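You operate a simulated robot arm through the tools that you are given. There is no shell and no other tool.

You run a simulated robot arm. Do the job below in one go: nothing can be reset, and whatever is moved stays where it is left.

Task
Pump the air out of the brown hose into the waste cup.
Fine: two strokes at most, no drips; shut the valve, put the cup back, leave the tray out. Set down upright: waste cup.

It is judged by the outcome, as a careful person would: the job done as asked, and still so three seconds after it is handed in. It fails if anything else is knocked over, pushed out of place, dropped, spilled or broken.

Robot
A 6-joint arm with a two-finger gripper, fixed in place. Base frame: the origin is on the floor under the middle of its stand, x ahead of it, y to its left, z up; the work surface is at about z = 0.85. Readings come in m, degrees, newtons and seconds.
With the tool pointing down near the work surface it reaches from about 0.14 to 0.68 m from the base axis. Its first joint turns from -66.0 to 66.0 degrees. Payload 2.45 kg.
The TCP is the grasp point between the finger pads, 0.03 m short of the fingertips. In the tool frame z runs along the fingers and y along their closing line. The gripper opens to 0.106 m; its body begins 0.079 m behind the TCP.
Orientation is told as [roll, pitch, yaw] about the base's x, y, z axes, in that order, counted from this pose: with the fingers straight down and closing along the base's y, the tool's x points along the base's -x, its y along +y and its z along -z.

Tools
- The arm moves only by the tool drive_tool. Its argument "moves" is a list of rows, each a list of 7 numbers: the shift along the tool's x, y, z in m, then the turn, a rotation vector about the tool's x, y, z in degrees, then the opening in per cent of the stroke, from 0 (shut) to 100 (fully open). In form: [[x, y, z, wx, wy, wz, jaw], ...]. A call has 1 to 20 rows; each row shifts and turns the commanded pose from where the row before left it, along the tool's axes as they then stand. Rows are played at 5 a second. More than 0.05 m and 8.6 degrees between two rows, or a gripper value outside its range, and nothing of the call is played. Where a pose cannot be reached the arm comes as near as it can. A force on the tool above 40 N (or 10 N above the force at the start of the call, whichever is more), or a blocked arm, ends the call early, and 0.2 s more pass. Each finger travels about 0.153 m/s and halts on what it meets, pressing with about 34 N; the grip force reading is that of the motor and also rises with nothing between the fingers. The clock runs only during rows and for 0.2 s after the last one: add rows that do not move to give the fingers time. The reply holds the time, the measured pose of the TCP, the force on the tool along the base axes, the opening and the grip force, in the units named above and with some noise, with the torque about the TCP (base axes, N m) and any sound that the robot's microphone picked up.
- Cameras (640 x 400 px; columns grow to the right, rows downward): "scene" is fixed at [0.0313, 0.3917, 1.4219]; the picture's right is [-0.95, -0.32, 0.00], its down [-0.12, 0.36, -0.93] and it looks along [0.30, -0.88, -0.38] (base axes); focal length 239 px, centre (320, 200). "wrist" rides on the gripper at [0.076, -0.002, -0.106] in the tool frame; the picture's right is [0.02, 1.00, 0.00], its down [-0.78, 0.02, -0.62] and it looks along [-0.62, 0.01, 0.78] (tool axes); focal length 247 px, centre (320, 200). There is no depth. A picture from a camera that has moved, and an enlarged one, comes with that camera's place and axes in the base frame and with its lens.
- camera(camera): a new picture of that camera. The clock stands still meanwhile.
- inspect(camera, box): a new picture of the part [left, top, right, bottom] of that camera's present view, enlarged. The clock stands still meanwhile.
- sign_off(): hands the job in; it is judged then, once.

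Places have to be worked out from the pictures, the camera data and where the tool is seen. Open the gripper and draw the arm clear of the work before you hand the job in, unless the task says otherwise.

The tools are called after "Emit:" by a JSON object that holds its "name" and its "arguments". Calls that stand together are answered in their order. drive_tool: Moves the arm, as the interface text tells. Its arguments: {"type":"object","properties":{"moves":{"type":"array","items":{"type":"array","items":{"type":"number"}}}},"required":["moves"]} The other tools are called the same way: camera (camera) takes a picture; inspect (camera, box) takes an enlarged picture of a part of a camera's view; sign_off () hands the job in.

At the start:

```text
time_s: 0.0
ee_pos: [0.285, -0.1646, 1.3227]
orientation: [-0.2, 0.0, 0.0]
ft_force: [0.9, 0.2, 0.7]
wrist_torque: [-0.01, -0.02, -0.03]
gripper_width: 0.106
finger_force: 0.0
```

scene: 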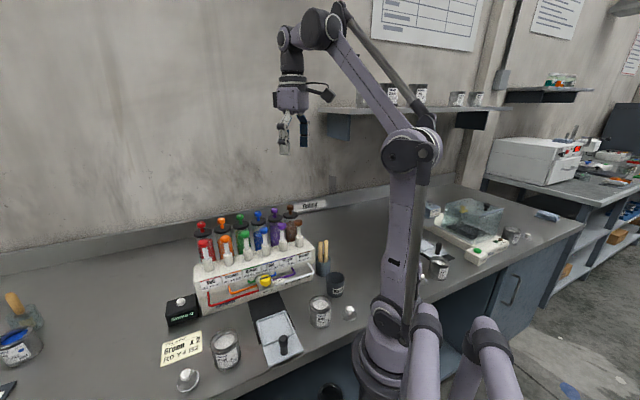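
wrist: 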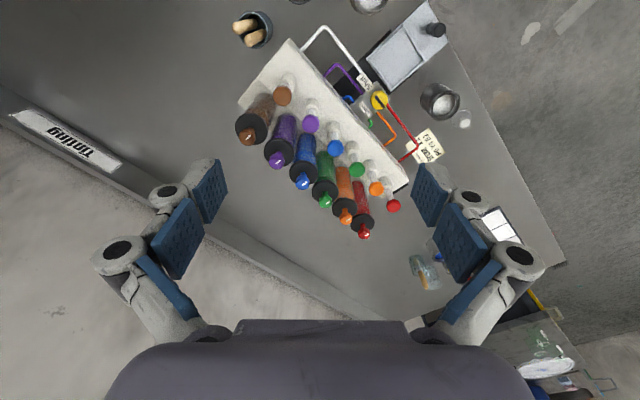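

I start by looking closely at the scene: a tinting dispenser with six colours (red, orange, green, blue, purple, brown), a tray, cups and labels. I take enlarged pictures before moving anything.

Emit:
{"name": "inspect", "arguments": {"camera": "scene", "box": [150, 190, 370, 328]}}

Emit:
{"name": "inspect", "arguments": {"camera": "scene", "box": [150, 270, 360, 400]}}

Emit:
{"name": "inspect", "arguments": {"camera": "wrist", "box": [220, 0, 480, 162]}}

Emit:
{"name": "inspect", "arguments": {"camera": "wrist", "box": [220, 100, 480, 262]}}

```text
2.90 times, centred on (260, 259) of scene
camera zoom: at [0.0313, 0.3917, 1.4219], right [-0.95, -0.32, 0.0], down [-0.12, 0.36, -0.93], along [0.3, -0.88, -0.38], focal length 694 px, centre (494, 29)
```

zoom: 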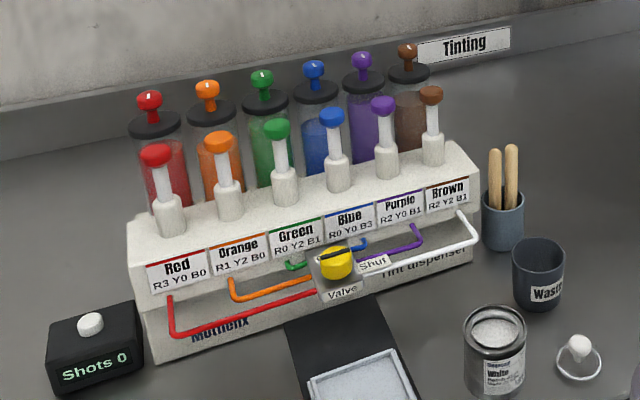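

```text
3.05 times, centred on (255, 335) of scene
camera zoom: at [0.0313, 0.3917, 1.4219], right [-0.95, -0.32, 0.0], down [-0.12, 0.36, -0.93], along [0.3, -0.88, -0.38], focal length 729 px, centre (518, -211)
```

zoom: 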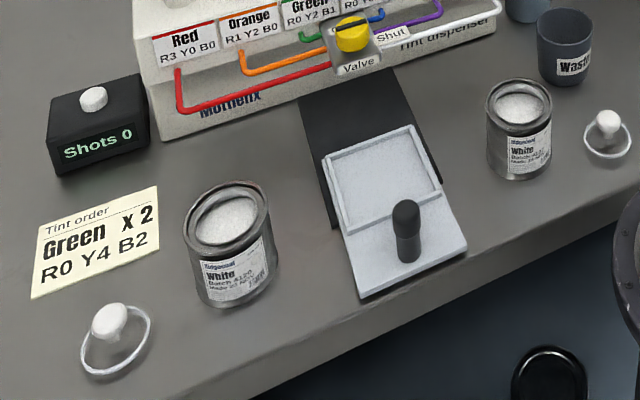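

```text
2.46 times, centred on (350, 81) of wrist
camera zoom: at [0.2083, -0.1659, 1.4276], right [-0.02, 1.0, 0.0], down [0.78, 0.02, 0.62], along [0.62, 0.01, -0.78], focal length 608 px, centre (246, 493)
```

zoom: 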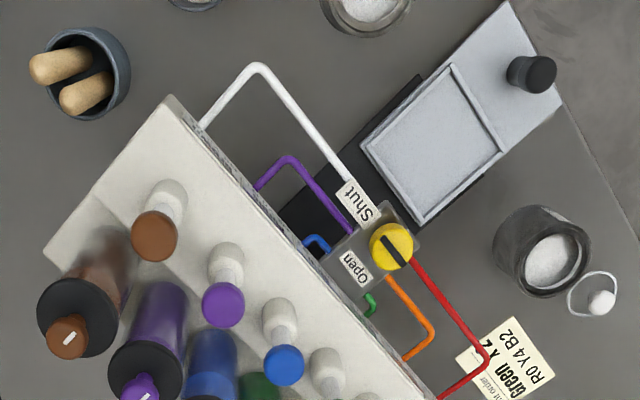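

```text
2.46 times, centred on (350, 181) of wrist
camera zoom: at [0.2083, -0.1659, 1.4276], right [-0.02, 1.0, 0.0], down [0.78, 0.02, 0.62], along [0.62, 0.01, -0.78], focal length 608 px, centre (246, 247)
```

zoom: 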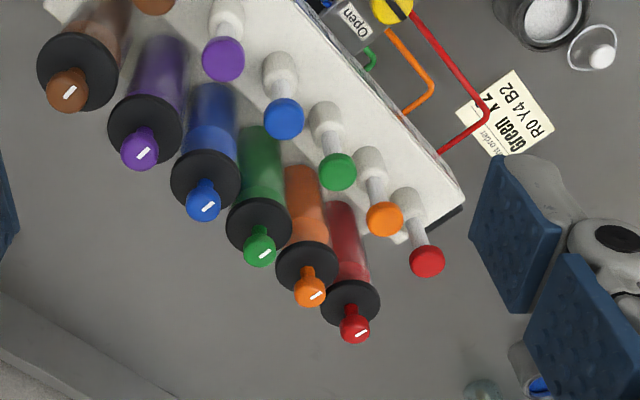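

The dispenser runs from about (0.27,-0.22) to (0.52,0.01), the yellow valve is near (0.34,-0.055,0.97), the tray is out in front of it and the waste cup is near (0.18,-0.20). The brown hose looks white, meaning full of air. I move over the tray side, turned so the wrist camera can look at the nozzle and front.

Emit:
{"name": "drive_tool", "arguments": {"moves": [[0.006, 0.04, 0.01, 0, 0, 0, 100], [0.006, 0.04, 0.01, 0, 0, 0, 100], [0.006, 0.04, 0.01, 0, 0, 7.5, 100], [0, 0, 0.03, 0, 0, 7.5, 100], [0, 0, 0.03, 0, 0, 7.5, 100], [0, 0, 0.03, 0, 0, 7.5, 100], [0, 0, 0.03, 0, 0, 7.5, 100], [0, 0, 0.0, 0, 0, 7.5, 100], [0, 0.0, 0, 0, -7.5, 0, 100], [0, 0, 0, 0, -7.5, 0, 100], [0, 0, 0, 0, -7.5, 0, 100], [0, 0, 0, 0, -7.5, 0, 100]]}}

Emit:
{"name": "camera", "arguments": {"camera": "wrist"}}

Emit:
{"name": "camera", "arguments": {"camera": "scene"}}

```text
time_s: 2.6
ee_pos: [0.2666, -0.0431, 1.1719]
orientation: [0.2, -30.1, -45.1]
ft_force: [0.8, 0.0, 0.7]
wrist_torque: [0.03, 0.03, -0.05]
gripper_width: 0.1058
finger_force: 0.1
```

```text
taken
camera wrist: at [0.1821, 0.0393, 1.2243], right [0.69, 0.72, -0.01], down [0.27, -0.25, 0.93], along [0.67, -0.65, -0.36], focal length 247 px, centre (320, 200)
```

wrist: 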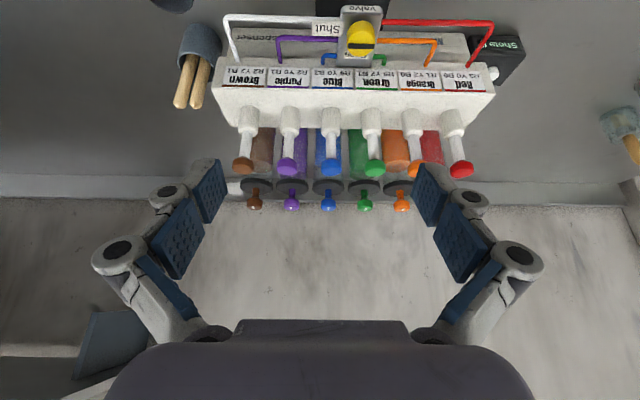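

```text
taken
```

scene: 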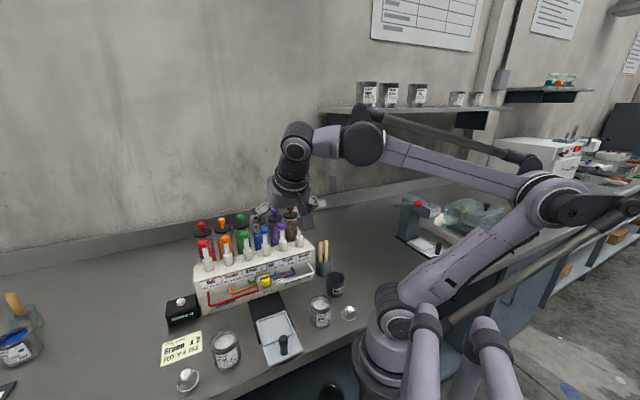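

The wrist picture is upside down in this pose (higher things appear lower). I back off toward the tray side and go lower to see the nozzle under the valve.

Emit:
{"name": "drive_tool", "arguments": {"moves": [[0.032, 0.0046, 0.0132, 0, 0, 0, 100], [0.032, 0.0046, 0.0132, 0, 0, 0, 100], [0.032, 0.0046, 0.0132, 0, 0, 0, 100], [0.032, 0.0046, 0.0132, 0, 0, 0, 100]]}}

Emit:
{"name": "camera", "arguments": {"camera": "wrist"}}

Emit:
{"name": "inspect", "arguments": {"camera": "wrist", "box": [200, 0, 520, 200]}}

```text
time_s: 3.6
ee_pos: [0.2211, 0.027, 1.0586]
orientation: [0.0, -30.0, -45.0]
ft_force: [-0.6, 0.5, 0.4]
wrist_torque: [-0.01, -0.01, -0.02]
gripper_width: 0.1055
finger_force: 0.1
```

```text
taken
camera wrist: at [0.1352, 0.1115, 1.1127], right [0.69, 0.72, -0.01], down [0.27, -0.25, 0.93], along [0.67, -0.65, -0.37], focal length 247 px, centre (320, 200)
```

wrist: 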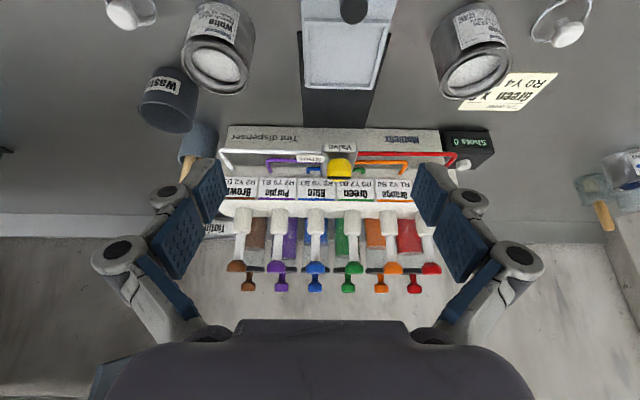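

```text
2.00 times, centred on (360, 100) of wrist
camera zoom: at [0.1352, 0.1115, 1.1127], right [0.69, 0.72, -0.01], down [0.27, -0.25, 0.93], along [0.67, -0.65, -0.37], focal length 494 px, centre (240, 400)
```

zoom: 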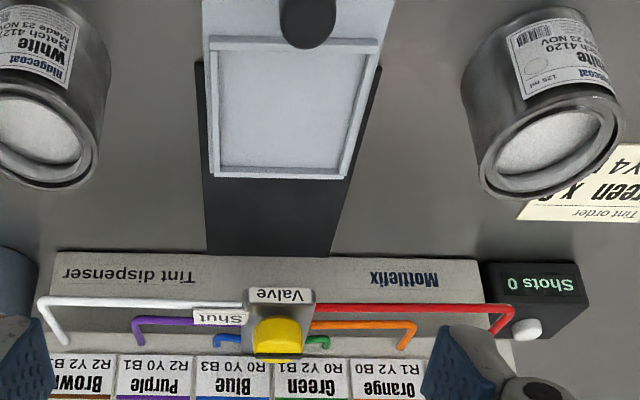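

I have a clear view: tray dish centred near (0.297,-0.011), valve knob near (0.34,-0.055,0.97), tins either side. I lower and tilt further to see the underside of the valve block and its nozzle.

Emit:
{"name": "drive_tool", "arguments": {"moves": [[0.018, 0, 0.03, 0, -7.5, 0, 100], [0.014, 0, 0.033, 0, -7.5, 0, 100], [0, 0, 0, 0, 0, 0, 100]]}}

Emit:
{"name": "camera", "arguments": {"camera": "wrist"}}

Emit:
{"name": "inspect", "arguments": {"camera": "wrist", "box": [220, 50, 480, 212]}}

```text
time_s: 4.4
ee_pos: [0.2259, 0.0216, 0.991]
orientation: [0.0, -45.1, -45.1]
ft_force: [-0.8, 0.7, -1.1]
wrist_torque: [0.02, -0.03, 0.01]
gripper_width: 0.1059
finger_force: 0.1
```

```text
taken
camera wrist: at [0.1336, 0.112, 1.0115], right [0.7, 0.72, -0.02], down [0.09, -0.07, 0.99], along [0.71, -0.69, -0.11], focal length 247 px, centre (320, 200)
```

wrist: 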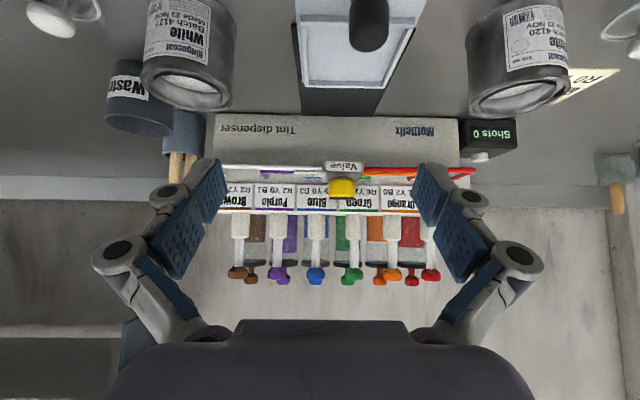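

```text
2.46 times, centred on (350, 131) of wrist
camera zoom: at [0.1336, 0.112, 1.0115], right [0.7, 0.72, -0.02], down [0.09, -0.07, 0.99], along [0.71, -0.69, -0.11], focal length 608 px, centre (246, 370)
```

zoom: 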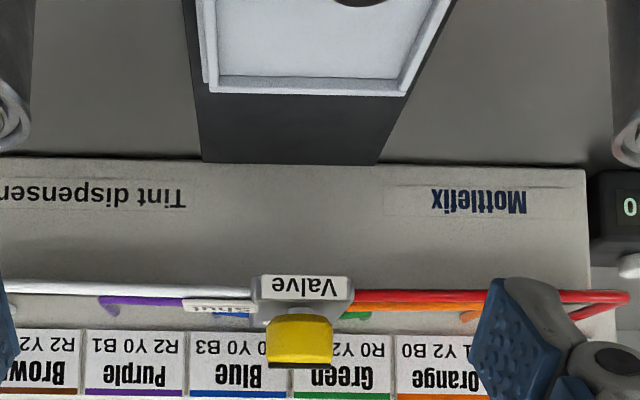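

The valve block sits with its underside near z≈0.945, giving room for the cup (rim about 0.907) on the tray. Next I look at the valve knob and its Open/Shut marks from above.

Emit:
{"name": "drive_tool", "arguments": {"moves": [[-0.0283, 0, -0.0283, 0, 0, 0, 100], [-0.0283, 0, -0.0283, 0, 0, 0, 100], [0, 0, 0, 0, 7.5, 0, 100], [0, 0, 0, 0, 7.5, 0, 100], [0, 0, 0, 0, 7.5, 0, 100], [0, 0, 0, 0, 7.5, 0, 100], [0, 0, 0, 0, 7.5, 0, 100], [0, 0, 0, 0, 7.5, 0, 100], [-0.0455, 0.0132, 0, 0, 0, 0, 100], [-0.0455, 0.0132, 0, 0, 0, 0, 100], [0, 0, 0, 0, 0, 0, 100]]}}

Emit:
{"name": "camera", "arguments": {"camera": "wrist"}}

Emit:
{"name": "inspect", "arguments": {"camera": "wrist", "box": [230, 80, 430, 205]}}

```text
time_s: 6.8
ee_pos: [0.3107, -0.0253, 1.0719]
orientation: [0.0, 0.0, -45.0]
ft_force: [-0.6, -0.4, -0.7]
wrist_torque: [-0.02, -0.03, -0.01]
gripper_width: 0.1063
finger_force: 0.1
```

```text
taken
camera wrist: at [0.2549, 0.0277, 1.1781], right [0.69, 0.72, 0.0], down [0.56, -0.54, 0.62], along [0.45, -0.43, -0.78], focal length 247 px, centre (320, 200)
```

wrist: 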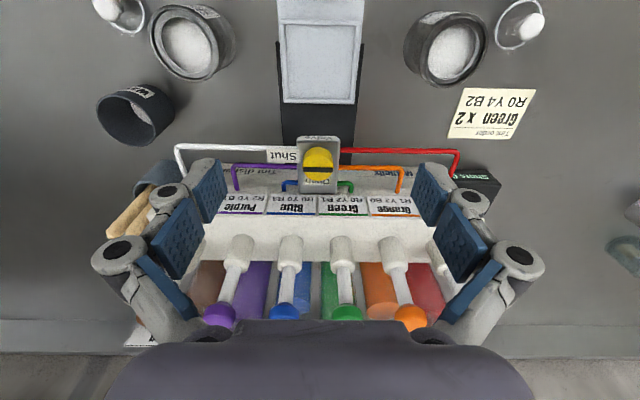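

```text
3.20 times, centred on (330, 142) of wrist
camera zoom: at [0.2549, 0.0277, 1.1781], right [0.69, 0.72, 0.0], down [0.56, -0.54, 0.62], along [0.45, -0.43, -0.78], focal length 790 px, centre (288, 384)
```

zoom: 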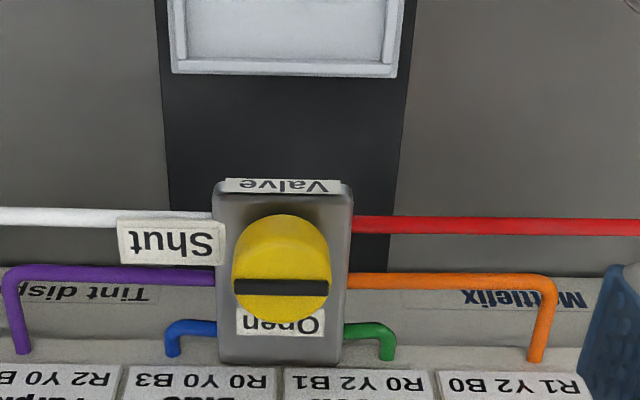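

The pointer bar lies toward "Shut" (brown side), with "Open" toward the dispenser, so the valve is shut; knob axis ≈ (0.343,-0.059), top ≈ 0.978. Now I zoom on the waste cup and its neighbours in this same view.

Emit:
{"name": "inspect", "arguments": {"camera": "wrist", "box": [70, 0, 270, 125]}}

Emit:
{"name": "inspect", "arguments": {"camera": "wrist", "box": [70, 60, 230, 160]}}

Emit:
{"name": "inspect", "arguments": {"camera": "wrist", "box": [240, 0, 400, 100]}}

Emit:
{"name": "inspect", "arguments": {"camera": "scene", "box": [290, 240, 370, 290]}}

```text
3.20 times, centred on (170, 62) of wrist
camera zoom: at [0.2549, 0.0277, 1.1781], right [0.69, 0.72, 0.0], down [0.56, -0.54, 0.62], along [0.45, -0.43, -0.78], focal length 790 px, centre (800, 640)
```

zoom: 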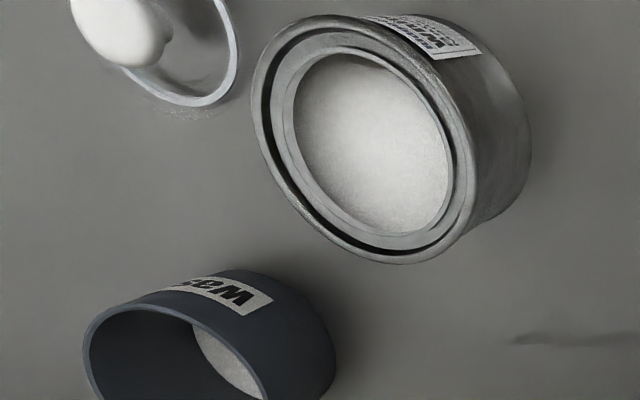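

```text
4.00 times, centred on (150, 110) of wrist
camera zoom: at [0.2549, 0.0277, 1.1781], right [0.69, 0.72, 0.0], down [0.56, -0.54, 0.62], along [0.45, -0.43, -0.78], focal length 988 px, centre (1000, 560)
```

zoom: 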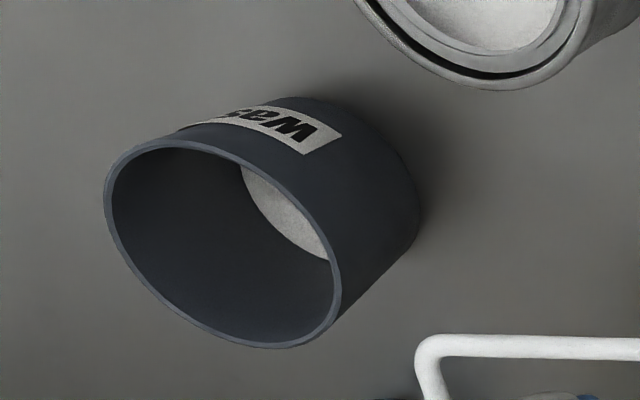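

```text
4.00 times, centred on (320, 50) of wrist
camera zoom: at [0.2549, 0.0277, 1.1781], right [0.69, 0.72, 0.0], down [0.56, -0.54, 0.62], along [0.45, -0.43, -0.78], focal length 988 px, centre (320, 800)
```

zoom: 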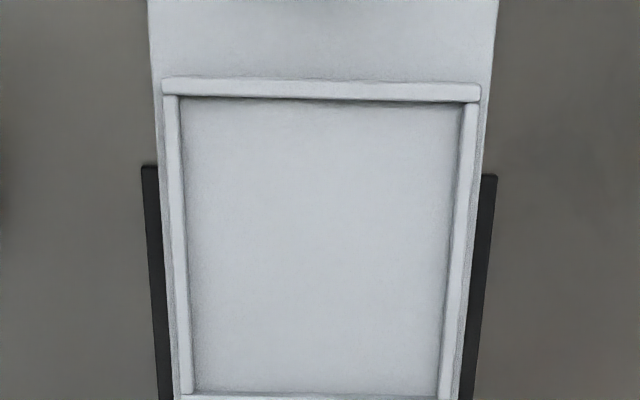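

```text
8.00 times, centred on (330, 265) of scene
camera zoom: at [0.0314, 0.3916, 1.4219], right [-0.95, -0.32, 0.0], down [-0.12, 0.36, -0.93], along [0.3, -0.88, -0.38], focal length 1914 px, centre (240, -320)
```

zoom: 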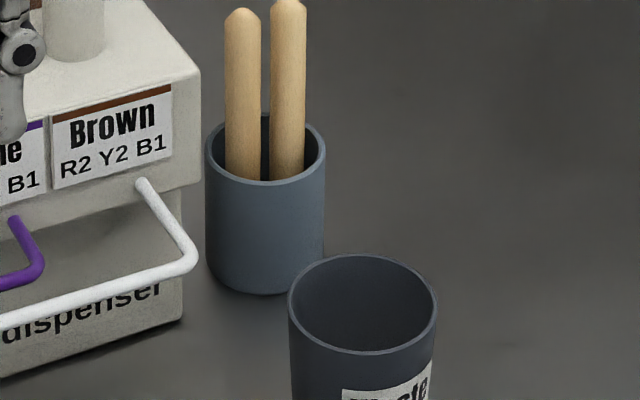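

The cup axis works out at about (0.180,-0.199) with rim z≈0.907 and diameter 0.058; the white hose corner at (0.237,-0.166,0.936) is close, so I'll grasp with the fingers closing along base y, away from it. I move high above the cup and take a check picture.

Emit:
{"name": "drive_tool", "arguments": {"moves": [[-0.006, -0.0431, -0.01, 0, 0, 0, 100], [-0.006, -0.0431, -0.01, 0, 0, 0, 100], [-0.006, -0.0431, -0.01, 0, 0, 0, 100], [-0.006, -0.0431, 0, 0, 0, 0, 100], [-0.006, -0.0431, 0, 0, 0, 0, 100], [0, 0, 0, 0, 0, -7.5, 100], [0, 0, 0, 0, 0, -7.5, 100], [0, 0, 0, 0, 0, -7.5, 100], [0, 0, 0, 0, 0, -7.5, 100], [0, 0, 0, 0, 0, -7.5, 100], [0, 0, 0, 0, 0, -7.5, 100], [0, 0, 0, 0, -7.5, 0, 100], [0, 0, 0, 0, -7.5, 0, 100], [0, 0, 0, 0, 0, 0, 100]]}}

Emit:
{"name": "camera", "arguments": {"camera": "wrist"}}

Emit:
{"name": "camera", "arguments": {"camera": "scene"}}

```text
time_s: 9.8
ee_pos: [0.1775, -0.1983, 1.1022]
orientation: [-0.2, -15.1, 0.0]
ft_force: [0.4, -0.5, 0.5]
wrist_torque: [-0.01, 0.0, 0.06]
gripper_width: 0.1063
finger_force: 0.0
```

```text
taken
camera wrist: at [0.0766, -0.199, 1.1849], right [-0.02, 1.0, -0.01], down [0.59, 0.02, 0.8], along [0.8, 0.01, -0.59], focal length 247 px, centre (320, 200)
```

wrist: 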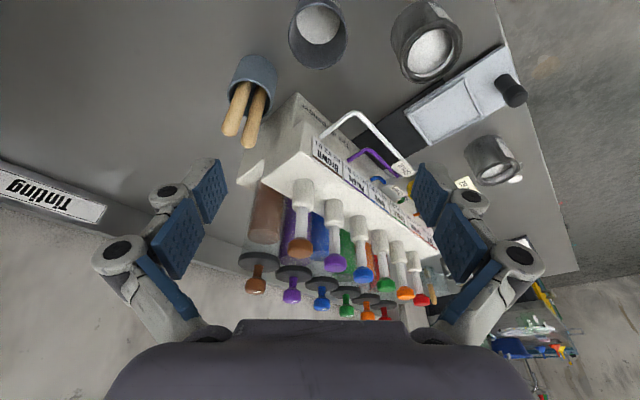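

```text
taken
```

scene: 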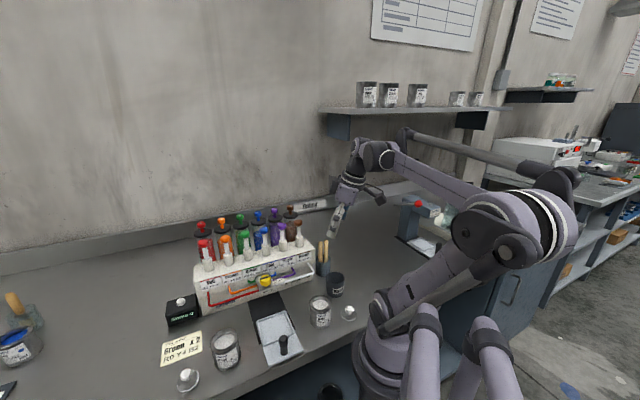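

I zoom on the cup in this view to refine its position before descending.

Emit:
{"name": "inspect", "arguments": {"camera": "wrist", "box": [240, 0, 400, 100]}}

```text
4.00 times, centred on (320, 50) of wrist
camera zoom: at [0.0766, -0.199, 1.1849], right [-0.02, 1.0, -0.01], down [0.59, 0.02, 0.8], along [0.8, 0.01, -0.59], focal length 988 px, centre (320, 800)
```

zoom: 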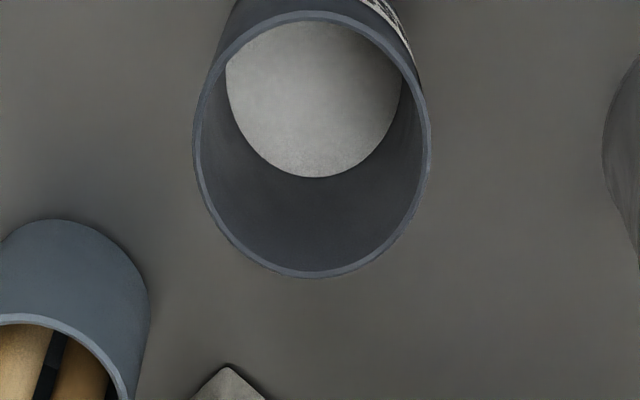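

Cup axis refined to about (0.1795,-0.2005), rim z≈0.903; the tool is straight above it. I descend around it with the fingers a bit narrowed.

Emit:
{"name": "drive_tool", "arguments": {"moves": [[0.0109, -0.0004, 0.0418, 0, 0, 0, 85], [0.0109, -0.0004, 0.0418, 0, 0, 0, 85], [0.0109, -0.0004, 0.0418, 0, 0, 0, 85], [0.0109, -0.0005, 0.0418, 0, 0, 0, 85], [0.0054, -0.0005, 0.021, 0, 0, 0, 85], [0.0054, 0, 0.021, 0, 0, 0, 85], [0, 0, 0, 0, 0, 0, 85]]}}

Emit:
{"name": "camera", "arguments": {"camera": "wrist"}}

Emit:
{"name": "inspect", "arguments": {"camera": "scene", "box": [260, 215, 420, 315]}}

```text
time_s: 11.4
ee_pos: [0.1779, -0.1984, 0.8854]
orientation: [-0.1, -15.0, 0.0]
ft_force: [0.3, -0.5, 0.4]
wrist_torque: [0.02, 0.02, 0.02]
gripper_width: 0.0902
finger_force: 0.1
```

```text
taken
camera wrist: at [0.0772, -0.2003, 0.9681], right [-0.02, 1.0, -0.01], down [0.6, 0.02, 0.8], along [0.8, 0.01, -0.6], focal length 247 px, centre (320, 200)
```

wrist: 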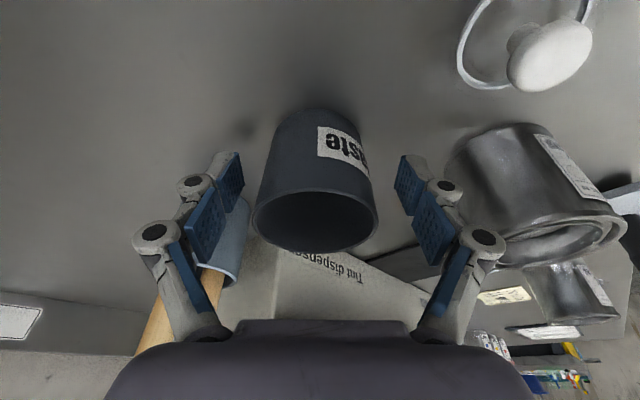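

```text
4.00 times, centred on (340, 265) of scene
camera zoom: at [0.0313, 0.3917, 1.4219], right [-0.95, -0.32, 0.0], down [-0.12, 0.36, -0.93], along [0.3, -0.88, -0.38], focal length 957 px, centre (240, -60)
```

zoom: 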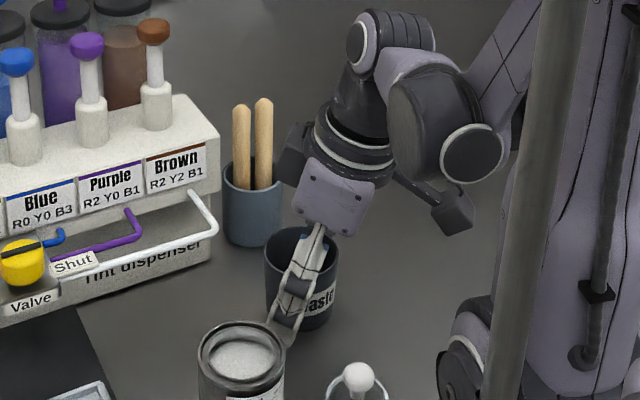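

The cup sits centred between the fingers. I close on it and hold still to let the grip settle.

Emit:
{"name": "drive_tool", "arguments": {"moves": [[0, 0, 0, 0, 0, 0, 60], [0, 0, 0, 0, 0, 0, 40], [0, 0, 0, 0, 0, 0, 40], [0, 0, 0, 0, 0, 0, 40]]}}

Emit:
{"name": "camera", "arguments": {"camera": "wrist"}}

```text
time_s: 12.4
ee_pos: [0.1786, -0.1996, 0.8849]
orientation: [-0.1, -15.1, 0.0]
ft_force: [-0.6, 0.7, 11.9]
wrist_torque: [0.01, 0.01, 0.0]
gripper_width: 0.0543
finger_force: 34.1
```

```text
taken
camera wrist: at [0.0773, -0.2003, 0.9684], right [-0.02, 1.0, -0.01], down [0.59, 0.02, 0.8], along [0.8, 0.01, -0.59], focal length 247 px, centre (320, 200)
```

wrist: 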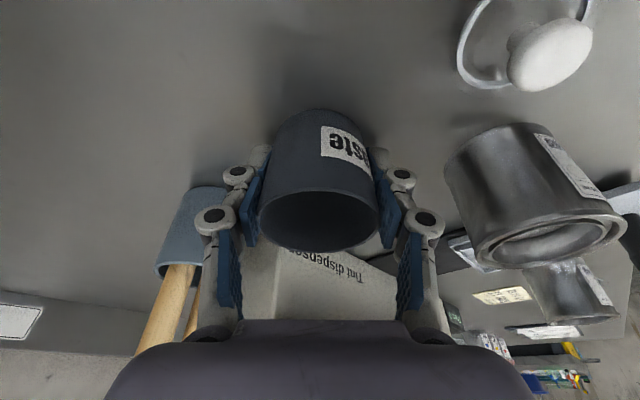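

Gripped at 0.054 m with 34 N. I lift slowly straight up and check the hold.

Emit:
{"name": "drive_tool", "arguments": {"moves": [[-0.0026, 0, -0.0097, 0, 0, 0, 40], [-0.0052, 0, -0.0193, 0, 0, 0, 40], [-0.0104, 0, -0.0386, 0, 0, 0, 40], [-0.0104, 0, -0.0386, 0, 0, 0, 40], [-0.0091, 0, -0.0338, 0, 0, 0, 40], [0, 0, 0, 0, 0, 0, 40]]}}

Emit:
{"name": "camera", "arguments": {"camera": "wrist"}}

Emit:
{"name": "inspect", "arguments": {"camera": "scene", "box": [260, 190, 420, 290]}}

```text
time_s: 13.8
ee_pos: [0.1793, -0.2003, 1.0305]
orientation: [0.0, -15.0, -0.1]
ft_force: [-0.5, 0.3, -0.7]
wrist_torque: [-0.03, 0.01, -0.01]
gripper_width: 0.0544
finger_force: 34.2
```

```text
taken
camera wrist: at [0.0774, -0.2005, 1.1128], right [-0.02, 1.0, -0.01], down [0.59, 0.02, 0.8], along [0.8, 0.01, -0.6], focal length 247 px, centre (320, 200)
```

wrist: 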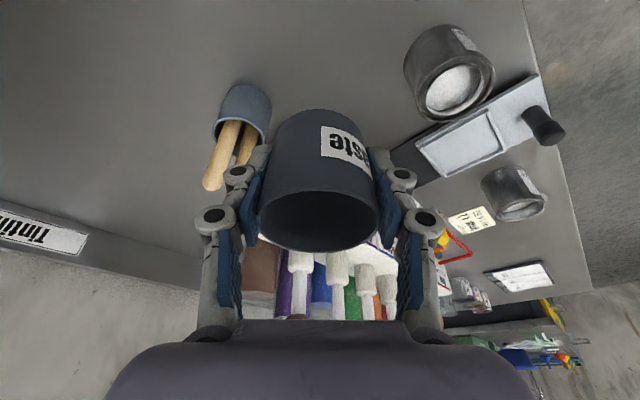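

```text
4.00 times, centred on (340, 240) of scene
camera zoom: at [0.0313, 0.3917, 1.4219], right [-0.95, -0.32, 0.0], down [-0.12, 0.36, -0.93], along [0.3, -0.88, -0.38], focal length 957 px, centre (240, 40)
```

zoom: 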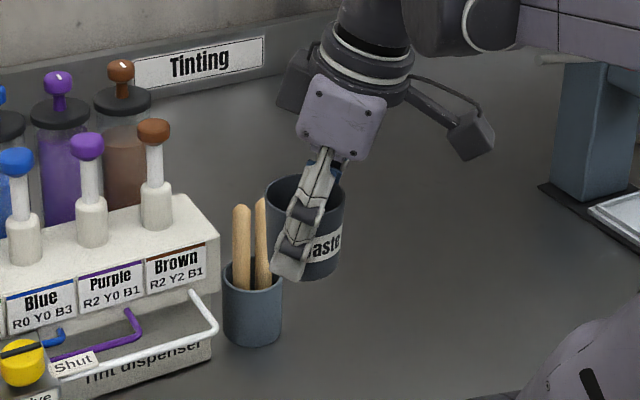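

The cup is held firmly and upright. I carry it high over to above the tray dish, then turn so the fingers close along the dispenser.

Emit:
{"name": "drive_tool", "arguments": {"moves": [[-0.0224, 0.038, 0.006, 0, 0, 0, 40], [-0.0224, 0.038, 0.006, 0, 0, 0, 40], [-0.0224, 0.038, 0.006, 0, 0, 0, 40], [-0.0224, 0.038, 0.006, 0, 0, 0, 40], [-0.0224, 0.038, 0.006, 0, 0, 0, 40], [0, 0, 0, 1.94, 0, 7.24, 40], [0, 0, 0, 1.94, 0, 7.24, 40], [0, 0, 0, 1.94, 0, 7.24, 40], [0, 0, 0, 1.94, 0, 7.24, 40], [0, 0, 0, 1.94, 0, 7.24, 40], [0, 0, 0, 1.94, 0, 7.24, 40], [0, 0, 0, 0, 0, 0, 40]]}}

Emit:
{"name": "camera", "arguments": {"camera": "wrist"}}

Emit:
{"name": "inspect", "arguments": {"camera": "scene", "box": [180, 210, 380, 335]}}

```text
time_s: 16.4
ee_pos: [0.2953, -0.0099, 1.03]
orientation: [0.0, -15.1, -45.1]
ft_force: [-0.4, 0.1, -1.2]
wrist_torque: [-0.03, -0.02, 0.0]
gripper_width: 0.0544
finger_force: 33.9
```

```text
taken
camera wrist: at [0.223, 0.0615, 1.1134], right [0.69, 0.72, -0.01], down [0.43, -0.41, 0.8], along [0.58, -0.56, -0.59], focal length 247 px, centre (320, 200)
```

wrist: 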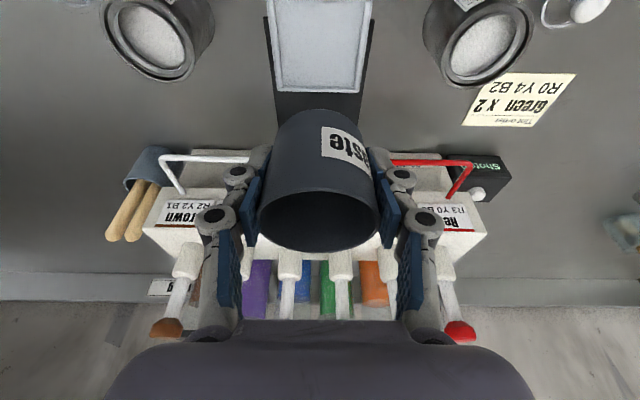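

```text
3.20 times, centred on (280, 272) of scene
camera zoom: at [0.0313, 0.3917, 1.4219], right [-0.95, -0.32, 0.0], down [-0.12, 0.36, -0.93], along [0.3, -0.88, -0.38], focal length 766 px, centre (448, -32)
```

zoom: 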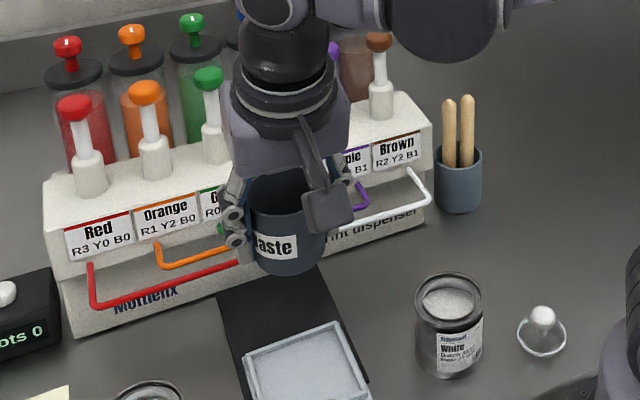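

The cup hangs over the tray dish centre with clearance to the valve block. I lower to just above the dish.

Emit:
{"name": "drive_tool", "arguments": {"moves": [[0.0104, 0, 0.0386, 0, 0, 0, 40], [0.0104, 0, 0.0386, 0, 0, 0, 40], [0.0052, 0, 0.0193, 0, 0, 0, 40], [0.0052, 0, 0.0193, 0, 0, 0, 40], [0, 0, 0, 0, 0, 0, 40]]}}

Emit:
{"name": "camera", "arguments": {"camera": "wrist"}}

Emit:
{"name": "inspect", "arguments": {"camera": "scene", "box": [200, 240, 360, 340]}}

```text
time_s: 17.6
ee_pos: [0.2967, -0.009, 0.9096]
orientation: [0.1, -15.2, -45.0]
ft_force: [0.3, 0.0, 0.0]
wrist_torque: [-0.01, 0.01, 0.01]
gripper_width: 0.0543
finger_force: 34.0
```

```text
taken
camera wrist: at [0.2236, 0.0624, 0.9931], right [0.69, 0.72, -0.01], down [0.43, -0.41, 0.8], along [0.58, -0.56, -0.59], focal length 247 px, centre (320, 200)
```

wrist: 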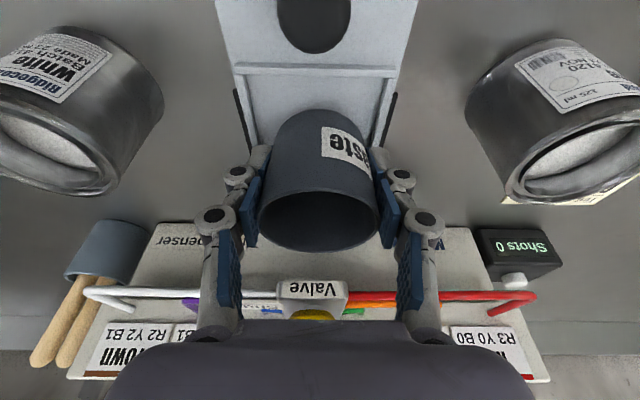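

```text
4.00 times, centred on (280, 290) of scene
camera zoom: at [0.0313, 0.3917, 1.4219], right [-0.95, -0.32, 0.0], down [-0.12, 0.36, -0.93], along [0.3, -0.88, -0.38], focal length 957 px, centre (480, -160)
```

zoom: 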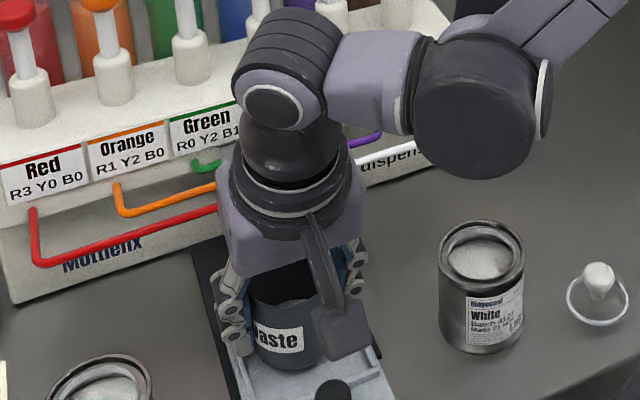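

The cup is centred over the dish to about a millimetre. I lower in small steps until I feel the tray floor.

Emit:
{"name": "drive_tool", "arguments": {"moves": [[0.0013, 0, 0.0048, 0, 0, 0, 40], [0.0008, 0, 0.0029, 0, 0, 0, 40], [0, 0, 0, 0, 0, 0, 40]]}}

Emit:
{"name": "drive_tool", "arguments": {"moves": [[0.0005, 0, 0.0019, 0, 0, 0, 40], [0, 0, 0, 0, 0, 0, 40]]}}

Emit:
{"name": "drive_tool", "arguments": {"moves": [[0.0005, 0, 0.0019, 0, 0, 0, 40], [0, 0, 0, 0, 0, 0, 40]]}}

```text
time_s: 18.4
ee_pos: [0.2953, -0.0101, 0.9017]
orientation: [0.1, -15.2, -45.0]
ft_force: [0.3, 0.2, -1.0]
wrist_torque: [-0.03, 0.0, 0.0]
gripper_width: 0.0541
finger_force: 33.9
```

```text
time_s: 19.0
ee_pos: [0.2958, -0.0092, 0.901]
orientation: [0.0, -15.0, -44.9]
ft_force: [-0.4, -0.3, -1.1]
wrist_torque: [0.03, 0.01, 0.0]
gripper_width: 0.0543
finger_force: 34.1
```

```text
time_s: 19.6
ee_pos: [0.2962, -0.0088, 0.8972]
orientation: [0.0, -15.1, -44.9]
ft_force: [-0.1, 0.2, -0.8]
wrist_torque: [-0.02, -0.02, 0.01]
gripper_width: 0.0547
finger_force: 33.8
```

No contact yet at z≈0.898; I continue down in small steps.

Emit:
{"name": "drive_tool", "arguments": {"moves": [[0.0004, 0, 0.0014, 0, 0, 0, 40], [0, 0, 0, 0, 0, 0, 40]]}}

Emit:
{"name": "drive_tool", "arguments": {"moves": [[0.0004, 0, 0.0014, 0, 0, 0, 40], [0, 0, 0, 0, 0, 0, 40]]}}

Emit:
{"name": "inspect", "arguments": {"camera": "wrist", "box": [220, 50, 420, 175]}}

```text
time_s: 20.2
ee_pos: [0.2967, -0.0106, 0.8976]
orientation: [0.0, -15.2, -44.9]
ft_force: [0.1, -0.9, 18.7]
wrist_torque: [-0.04, -0.04, -0.01]
gripper_width: 0.0543
finger_force: 34.2
```

```text
time_s: 20.8
ee_pos: [0.2956, -0.0105, 0.897]
orientation: [0.0, -15.2, -45.1]
ft_force: [-2.5, -3.4, 38.8]
wrist_torque: [0.37, -0.3, 0.03]
gripper_width: 0.0543
finger_force: 33.9
```

```text
3.20 times, centred on (320, 112) of wrist
camera zoom: at [0.2232, 0.0611, 0.979], right [0.69, 0.72, -0.01], down [0.43, -0.41, 0.8], along [0.58, -0.56, -0.59], focal length 790 px, centre (320, 480)
```

zoom: 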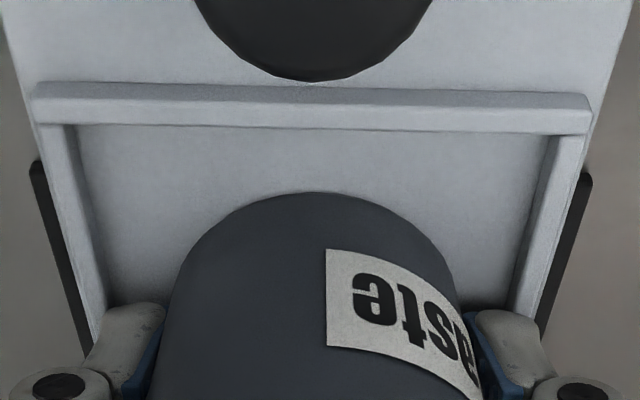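

Contact is felt at z≈0.897 (cup on the dish floor), pressing a bit hard now. I ease up 2 mm to relax the force before releasing.

Emit:
{"name": "drive_tool", "arguments": {"moves": [[-0.0006, 0, -0.0022, 0, 0, 0, 40], [0, 0, 0, 0, 0, 0, 40]]}}

Emit:
{"name": "drive_tool", "arguments": {"moves": [[0, 0, 0, 0, 0, 0, 53], [0, 0, 0, 0, 0, 0, 55], [0, 0, 0, 0, 0, 0, 60], [0, 0, 0, 0, 0, 0, 65], [0, 0, 0, 0, 0, 0, 65]]}}

Emit:
{"name": "camera", "arguments": {"camera": "wrist"}}

```text
time_s: 21.4
ee_pos: [0.2951, -0.0089, 0.8978]
orientation: [0.1, -15.0, -45.0]
ft_force: [-0.6, -0.9, 0.8]
wrist_torque: [0.04, 0.02, 0.0]
gripper_width: 0.0543
finger_force: 34.1
```

```text
time_s: 22.6
ee_pos: [0.2951, -0.0085, 0.8977]
orientation: [0.0, -15.1, -45.0]
ft_force: [1.1, 0.1, 0.1]
wrist_torque: [-0.04, -0.02, 0.03]
gripper_width: 0.0686
finger_force: 0.1
```

```text
taken
camera wrist: at [0.2231, 0.0616, 0.9806], right [0.69, 0.72, -0.01], down [0.43, -0.41, 0.8], along [0.58, -0.56, -0.59], focal length 247 px, centre (320, 200)
```

wrist: 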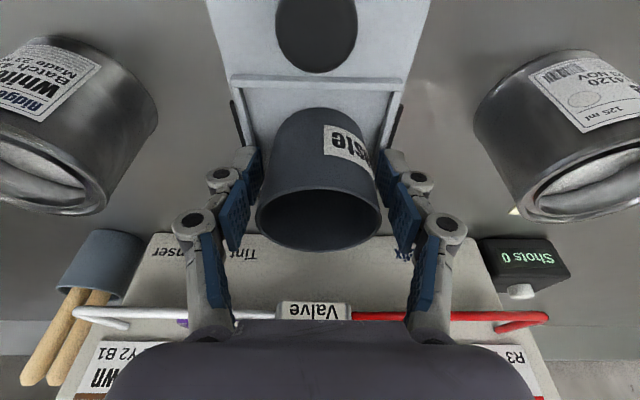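

The cup stands released on the dish. I open a little more, rise straight up clear of it and move back over the tray handle.

Emit:
{"name": "drive_tool", "arguments": {"moves": [[0, 0, 0, 0, 0, 0, 78], [-0.0052, 0, -0.0193, 0, 0, 0, 78], [-0.0104, 0, -0.0386, 0, 0, 0, 78], [-0.0104, 0, -0.0386, 0, 0, 0, 78], [-0.0078, 0, -0.029, 0, 0, 0, 78], [0.0381, 0, -0.0103, 0, 0, 0, 78], [0.0381, 0, -0.0103, 0, 0, 0, 78], [0, 0, 0, 0, 0, 0, 78]]}}

Emit:
{"name": "camera", "arguments": {"camera": "wrist"}}

Emit:
{"name": "inspect", "arguments": {"camera": "scene", "box": [200, 260, 360, 360]}}

```text
time_s: 24.4
ee_pos: [0.2372, 0.0476, 1.029]
orientation: [0.1, -15.2, -45.0]
ft_force: [1.1, -0.3, 0.0]
wrist_torque: [0.0, 0.01, -0.02]
gripper_width: 0.0828
finger_force: 0.0
```

```text
taken
camera wrist: at [0.1652, 0.1186, 1.1116], right [0.69, 0.72, -0.01], down [0.43, -0.41, 0.8], along [0.58, -0.56, -0.59], focal length 247 px, centre (320, 200)
```

wrist: 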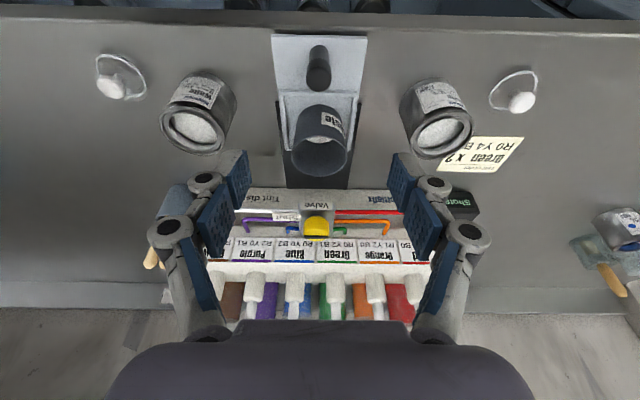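

```text
4.00 times, centred on (280, 310) of scene
camera zoom: at [0.0313, 0.3917, 1.4219], right [-0.95, -0.32, 0.0], down [-0.12, 0.36, -0.93], along [0.3, -0.88, -0.38], focal length 957 px, centre (480, -240)
```

zoom: 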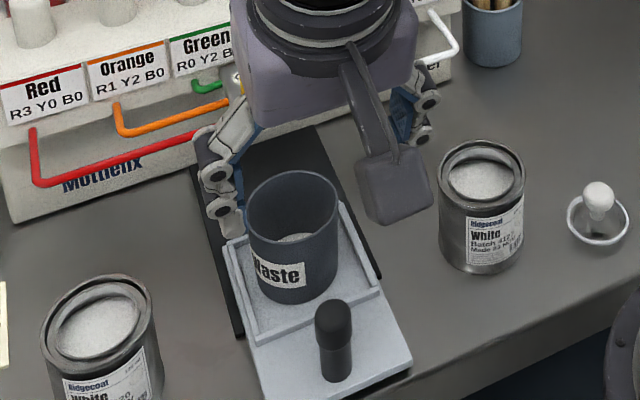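

The cup is upright in the dish. I zoom on the handle to get its position and height.

Emit:
{"name": "inspect", "arguments": {"camera": "wrist", "box": [240, 20, 400, 120]}}

Emit:
{"name": "inspect", "arguments": {"camera": "scene", "box": [255, 320, 319, 360]}}

```text
4.00 times, centred on (320, 70) of wrist
camera zoom: at [0.1652, 0.1186, 1.1116], right [0.69, 0.72, -0.01], down [0.43, -0.41, 0.8], along [0.58, -0.56, -0.59], focal length 988 px, centre (320, 720)
```

zoom: 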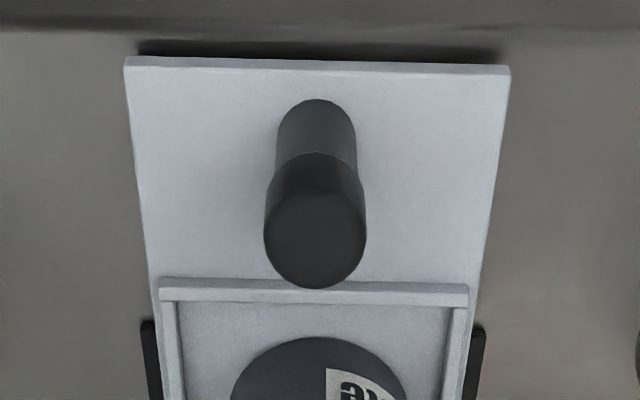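

```text
10.00 times, centred on (287, 340) of scene
camera zoom: at [0.0313, 0.3917, 1.4219], right [-0.95, -0.32, 0.0], down [-0.12, 0.36, -0.93], along [0.3, -0.88, -0.38], focal length 2393 px, centre (650, -1200)
```

zoom: 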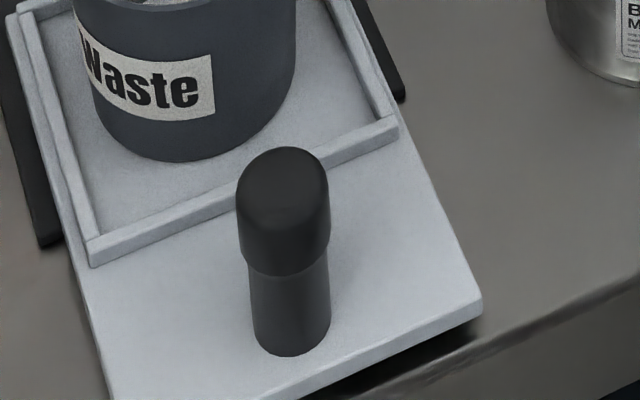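

The handle axis is about (0.2415,0.0435), top near 0.907. I lower the open fingers either side of it, stopping the tips just above the tray plate.

Emit:
{"name": "drive_tool", "arguments": {"moves": [[0.0069, 0, 0.0323, 0, 0, 0, 78], [0.0069, 0, 0.0323, 0, 0, 0, 78], [0.0069, 0, 0.0323, 0, 0, 0, 78], [0.0069, 0, 0.0323, 0, 0, 0, 78], [0, 0, 0, 0, 0, 0, 78]]}}

Emit:
{"name": "camera", "arguments": {"camera": "wrist"}}

Emit:
{"name": "inspect", "arguments": {"camera": "scene", "box": [200, 260, 360, 360]}}

```text
time_s: 25.6
ee_pos: [0.2427, 0.0395, 0.896]
orientation: [0.0, -15.0, -45.0]
ft_force: [0.0, 0.7, 0.2]
wrist_torque: [-0.02, -0.04, -0.02]
gripper_width: 0.0827
finger_force: 0.1
```

```text
taken
camera wrist: at [0.1707, 0.1111, 0.9784], right [0.69, 0.72, -0.01], down [0.43, -0.41, 0.8], along [0.58, -0.56, -0.59], focal length 247 px, centre (320, 200)
```

wrist: 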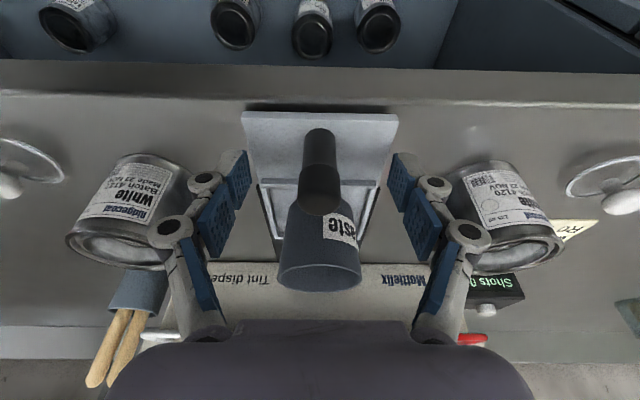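

```text
4.00 times, centred on (280, 310) of scene
camera zoom: at [0.0313, 0.3916, 1.4219], right [-0.95, -0.32, 0.0], down [-0.12, 0.36, -0.93], along [0.3, -0.88, -0.38], focal length 957 px, centre (480, -240)
```

zoom: 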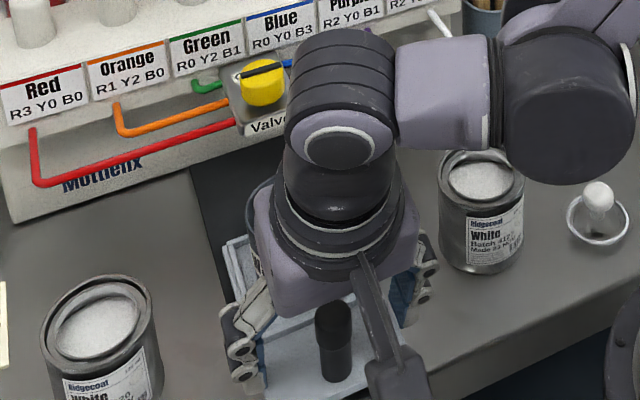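

The handle is centred between the fingers. I raise 5 mm for tip clearance, then close on the handle.

Emit:
{"name": "drive_tool", "arguments": {"moves": [[-0.0013, 0, -0.0048, 0, 0, 0, 78], [0, 0, 0, 0, 0, 0, 50], [0, 0, 0, 0, 0, 0, 30], [0, 0, 0, 0, 0, 0, 15], [0, 0, 0, 0, 0, 0, 10], [0, 0, 0, 0, 0, 0, 10]]}}

Emit:
{"name": "camera", "arguments": {"camera": "wrist"}}

```text
time_s: 27.0
ee_pos: [0.244, 0.0388, 0.9001]
orientation: [-0.2, -15.1, -45.0]
ft_force: [-10.6, -10.1, 5.1]
wrist_torque: [-0.59, 0.25, -0.05]
gripper_width: 0.0215
finger_force: 45.1
```

```text
taken
camera wrist: at [0.1709, 0.111, 0.9837], right [0.69, 0.72, -0.01], down [0.43, -0.41, 0.8], along [0.58, -0.56, -0.59], focal length 247 px, centre (320, 200)
```

wrist: 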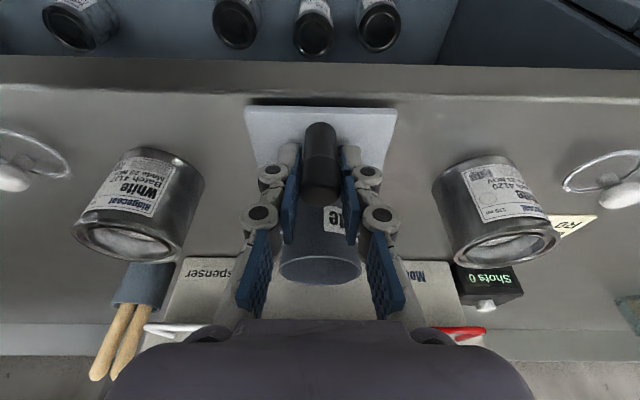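

Grip on the handle is good; the sideways force shows I'm about 1 mm off, so I ease that first and then push the tray in slowly along its rail, watching the force.

Emit:
{"name": "drive_tool", "arguments": {"moves": [[0, -0.0009, 0, 0, 0, 0, 10], [0, 0, 0, 0, 0, 0, 10], [-0.0048, 0, 0.0013, 0, 0, 0, 10], [-0.0058, 0, 0.0016, 0, 0, 0, 10], [-0.0058, 0, 0.0016, 0, 0, 0, 10], [0, 0, 0, 0, 0, 0, 10]]}}

Emit:
{"name": "camera", "arguments": {"camera": "wrist"}}

```text
time_s: 28.4
ee_pos: [0.255, 0.027, 0.8998]
orientation: [-0.2, -15.2, -45.2]
ft_force: [-10.4, -11.4, 7.4]
wrist_torque: [0.02, 0.52, -0.14]
gripper_width: 0.0212
finger_force: 44.3
```

```text
taken
camera wrist: at [0.1827, 0.0992, 0.9838], right [0.69, 0.72, -0.01], down [0.43, -0.41, 0.8], along [0.58, -0.56, -0.6], focal length 247 px, centre (320, 200)
```

wrist: 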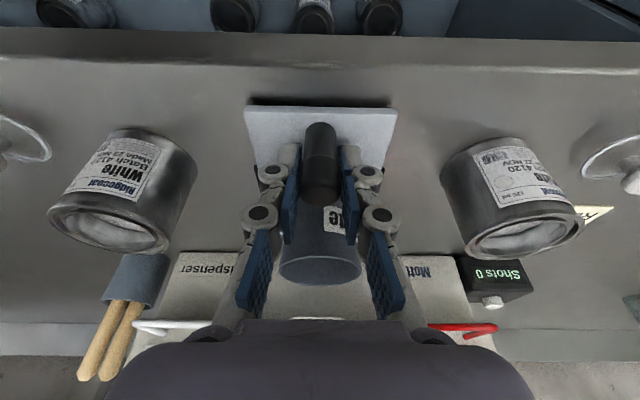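

The tray slides with the tool and the cup rides upright. I shift another 1.5 mm sideways to relieve the side load and keep pushing.

Emit:
{"name": "drive_tool", "arguments": {"moves": [[0, -0.0015, 0, 0, 0, 0, 10], [-0.0077, 0, 0.0021, 0, 0, 0, 10], [-0.0077, 0, 0.0021, 0, 0, 0, 10], [-0.0077, 0, 0.0021, 0, 0, 0, 10], [0, 0, 0, 0, 0, 0, 10]]}}

Emit:
{"name": "camera", "arguments": {"camera": "wrist"}}

Emit:
{"name": "inspect", "arguments": {"camera": "scene", "box": [200, 240, 360, 340]}}

```text
time_s: 29.6
ee_pos: [0.2726, 0.0103, 0.9017]
orientation: [-0.1, -15.0, -45.0]
ft_force: [-2.7, -2.7, -32.5]
wrist_torque: [-0.05, -0.05, 0.08]
gripper_width: 0.0214
finger_force: 45.1
```

```text
taken
camera wrist: at [0.1993, 0.0819, 0.9839], right [0.69, 0.72, -0.01], down [0.43, -0.41, 0.8], along [0.58, -0.56, -0.6], focal length 247 px, centre (320, 200)
```

wrist: 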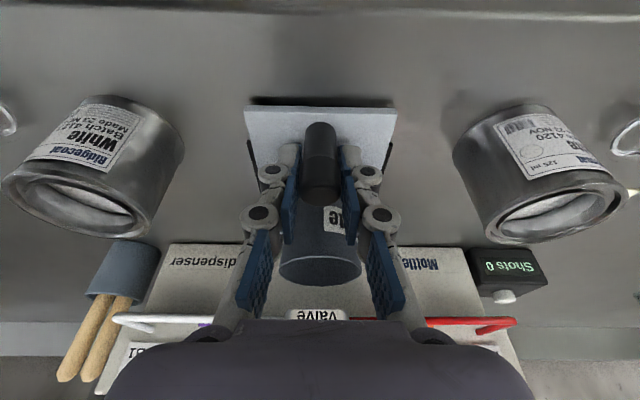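

```text
4.00 times, centred on (280, 290) of scene
camera zoom: at [0.0315, 0.3916, 1.4219], right [-0.95, -0.32, 0.0], down [-0.12, 0.36, -0.93], along [0.3, -0.88, -0.38], focal length 957 px, centre (480, -160)
```

zoom: 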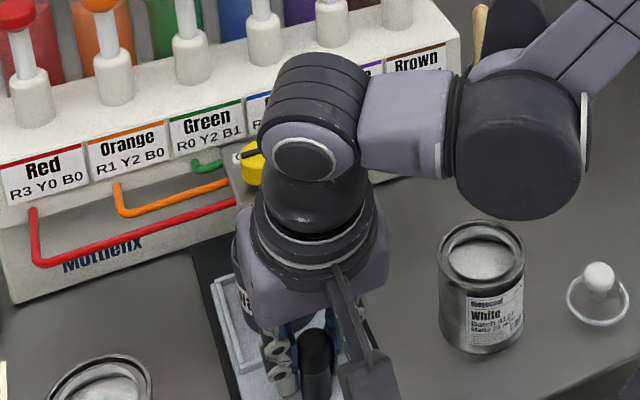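

The side load is gone but there's now a downward pull of about 32 N, so I lower 2 mm to relieve it, then continue pushing in smaller steps.

Emit:
{"name": "drive_tool", "arguments": {"moves": [[0.0005, 0, 0.0019, 0, 0, 0, 10], [0, 0, 0, 0, 0, 0, 10]]}}

Emit:
{"name": "drive_tool", "arguments": {"moves": [[-0.0077, 0, 0.0021, 0, 0, 0, 10], [-0.0068, 0, 0.0018, 0, 0, 0, 10], [0, 0, 0, 0, 0, 0, 10]]}}

Emit:
{"name": "camera", "arguments": {"camera": "wrist"}}

```text
time_s: 30.1
ee_pos: [0.2728, 0.0092, 0.9]
orientation: [-0.3, -15.4, -45.0]
ft_force: [-2.4, -2.0, 9.9]
wrist_torque: [0.25, 0.28, -0.03]
gripper_width: 0.0213
finger_force: 45.5
stopped in row 2: the force on the tool passed its limit at 46 N (the readings are from after the stop); the commanded pose is now the measured one
```

```text
time_s: 30.9
ee_pos: [0.2845, -0.0011, 0.9013]
orientation: [-0.1, -15.3, -45.0]
ft_force: [1.1, 1.1, -4.8]
wrist_torque: [-0.28, -0.43, -0.03]
gripper_width: 0.0214
finger_force: 44.8
```

```text
taken
camera wrist: at [0.2112, 0.0704, 0.983], right [0.69, 0.72, -0.01], down [0.43, -0.4, 0.81], along [0.58, -0.56, -0.59], focal length 247 px, centre (320, 200)
```

wrist: 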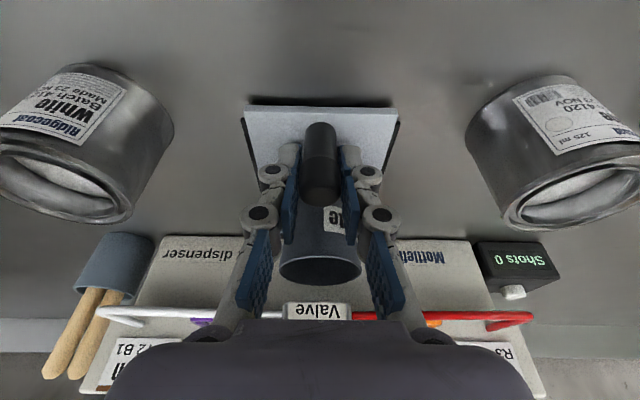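

Forces are small again and the tray has come in about 57 mm. I push on in 3 mm steps to find the end stop.

Emit:
{"name": "drive_tool", "arguments": {"moves": [[-0.0029, 0, 0.0008, 0, 0, 0, 10], [-0.0029, 0, 0.0008, 0, 0, 0, 10], [0, 0, 0, 0, 0, 0, 10]]}}

Emit:
{"name": "drive_tool", "arguments": {"moves": [[-0.0029, 0, 0.0008, 0, 0, 0, 10], [0, 0, 0, 0, 0, 0, 10]]}}

```text
time_s: 31.8
ee_pos: [0.289, -0.0055, 0.9022]
orientation: [-0.1, -15.4, -45.1]
ft_force: [4.6, 3.6, -15.8]
wrist_torque: [-0.16, -0.43, -0.03]
gripper_width: 0.0212
finger_force: 44.8
```

```text
time_s: 32.4
ee_pos: [0.2915, -0.0067, 0.9012]
orientation: [-0.2, -15.4, -45.2]
ft_force: [2.6, 3.0, -14.8]
wrist_torque: [0.36, 0.07, -0.23]
gripper_width: 0.0211
finger_force: 45.1
```

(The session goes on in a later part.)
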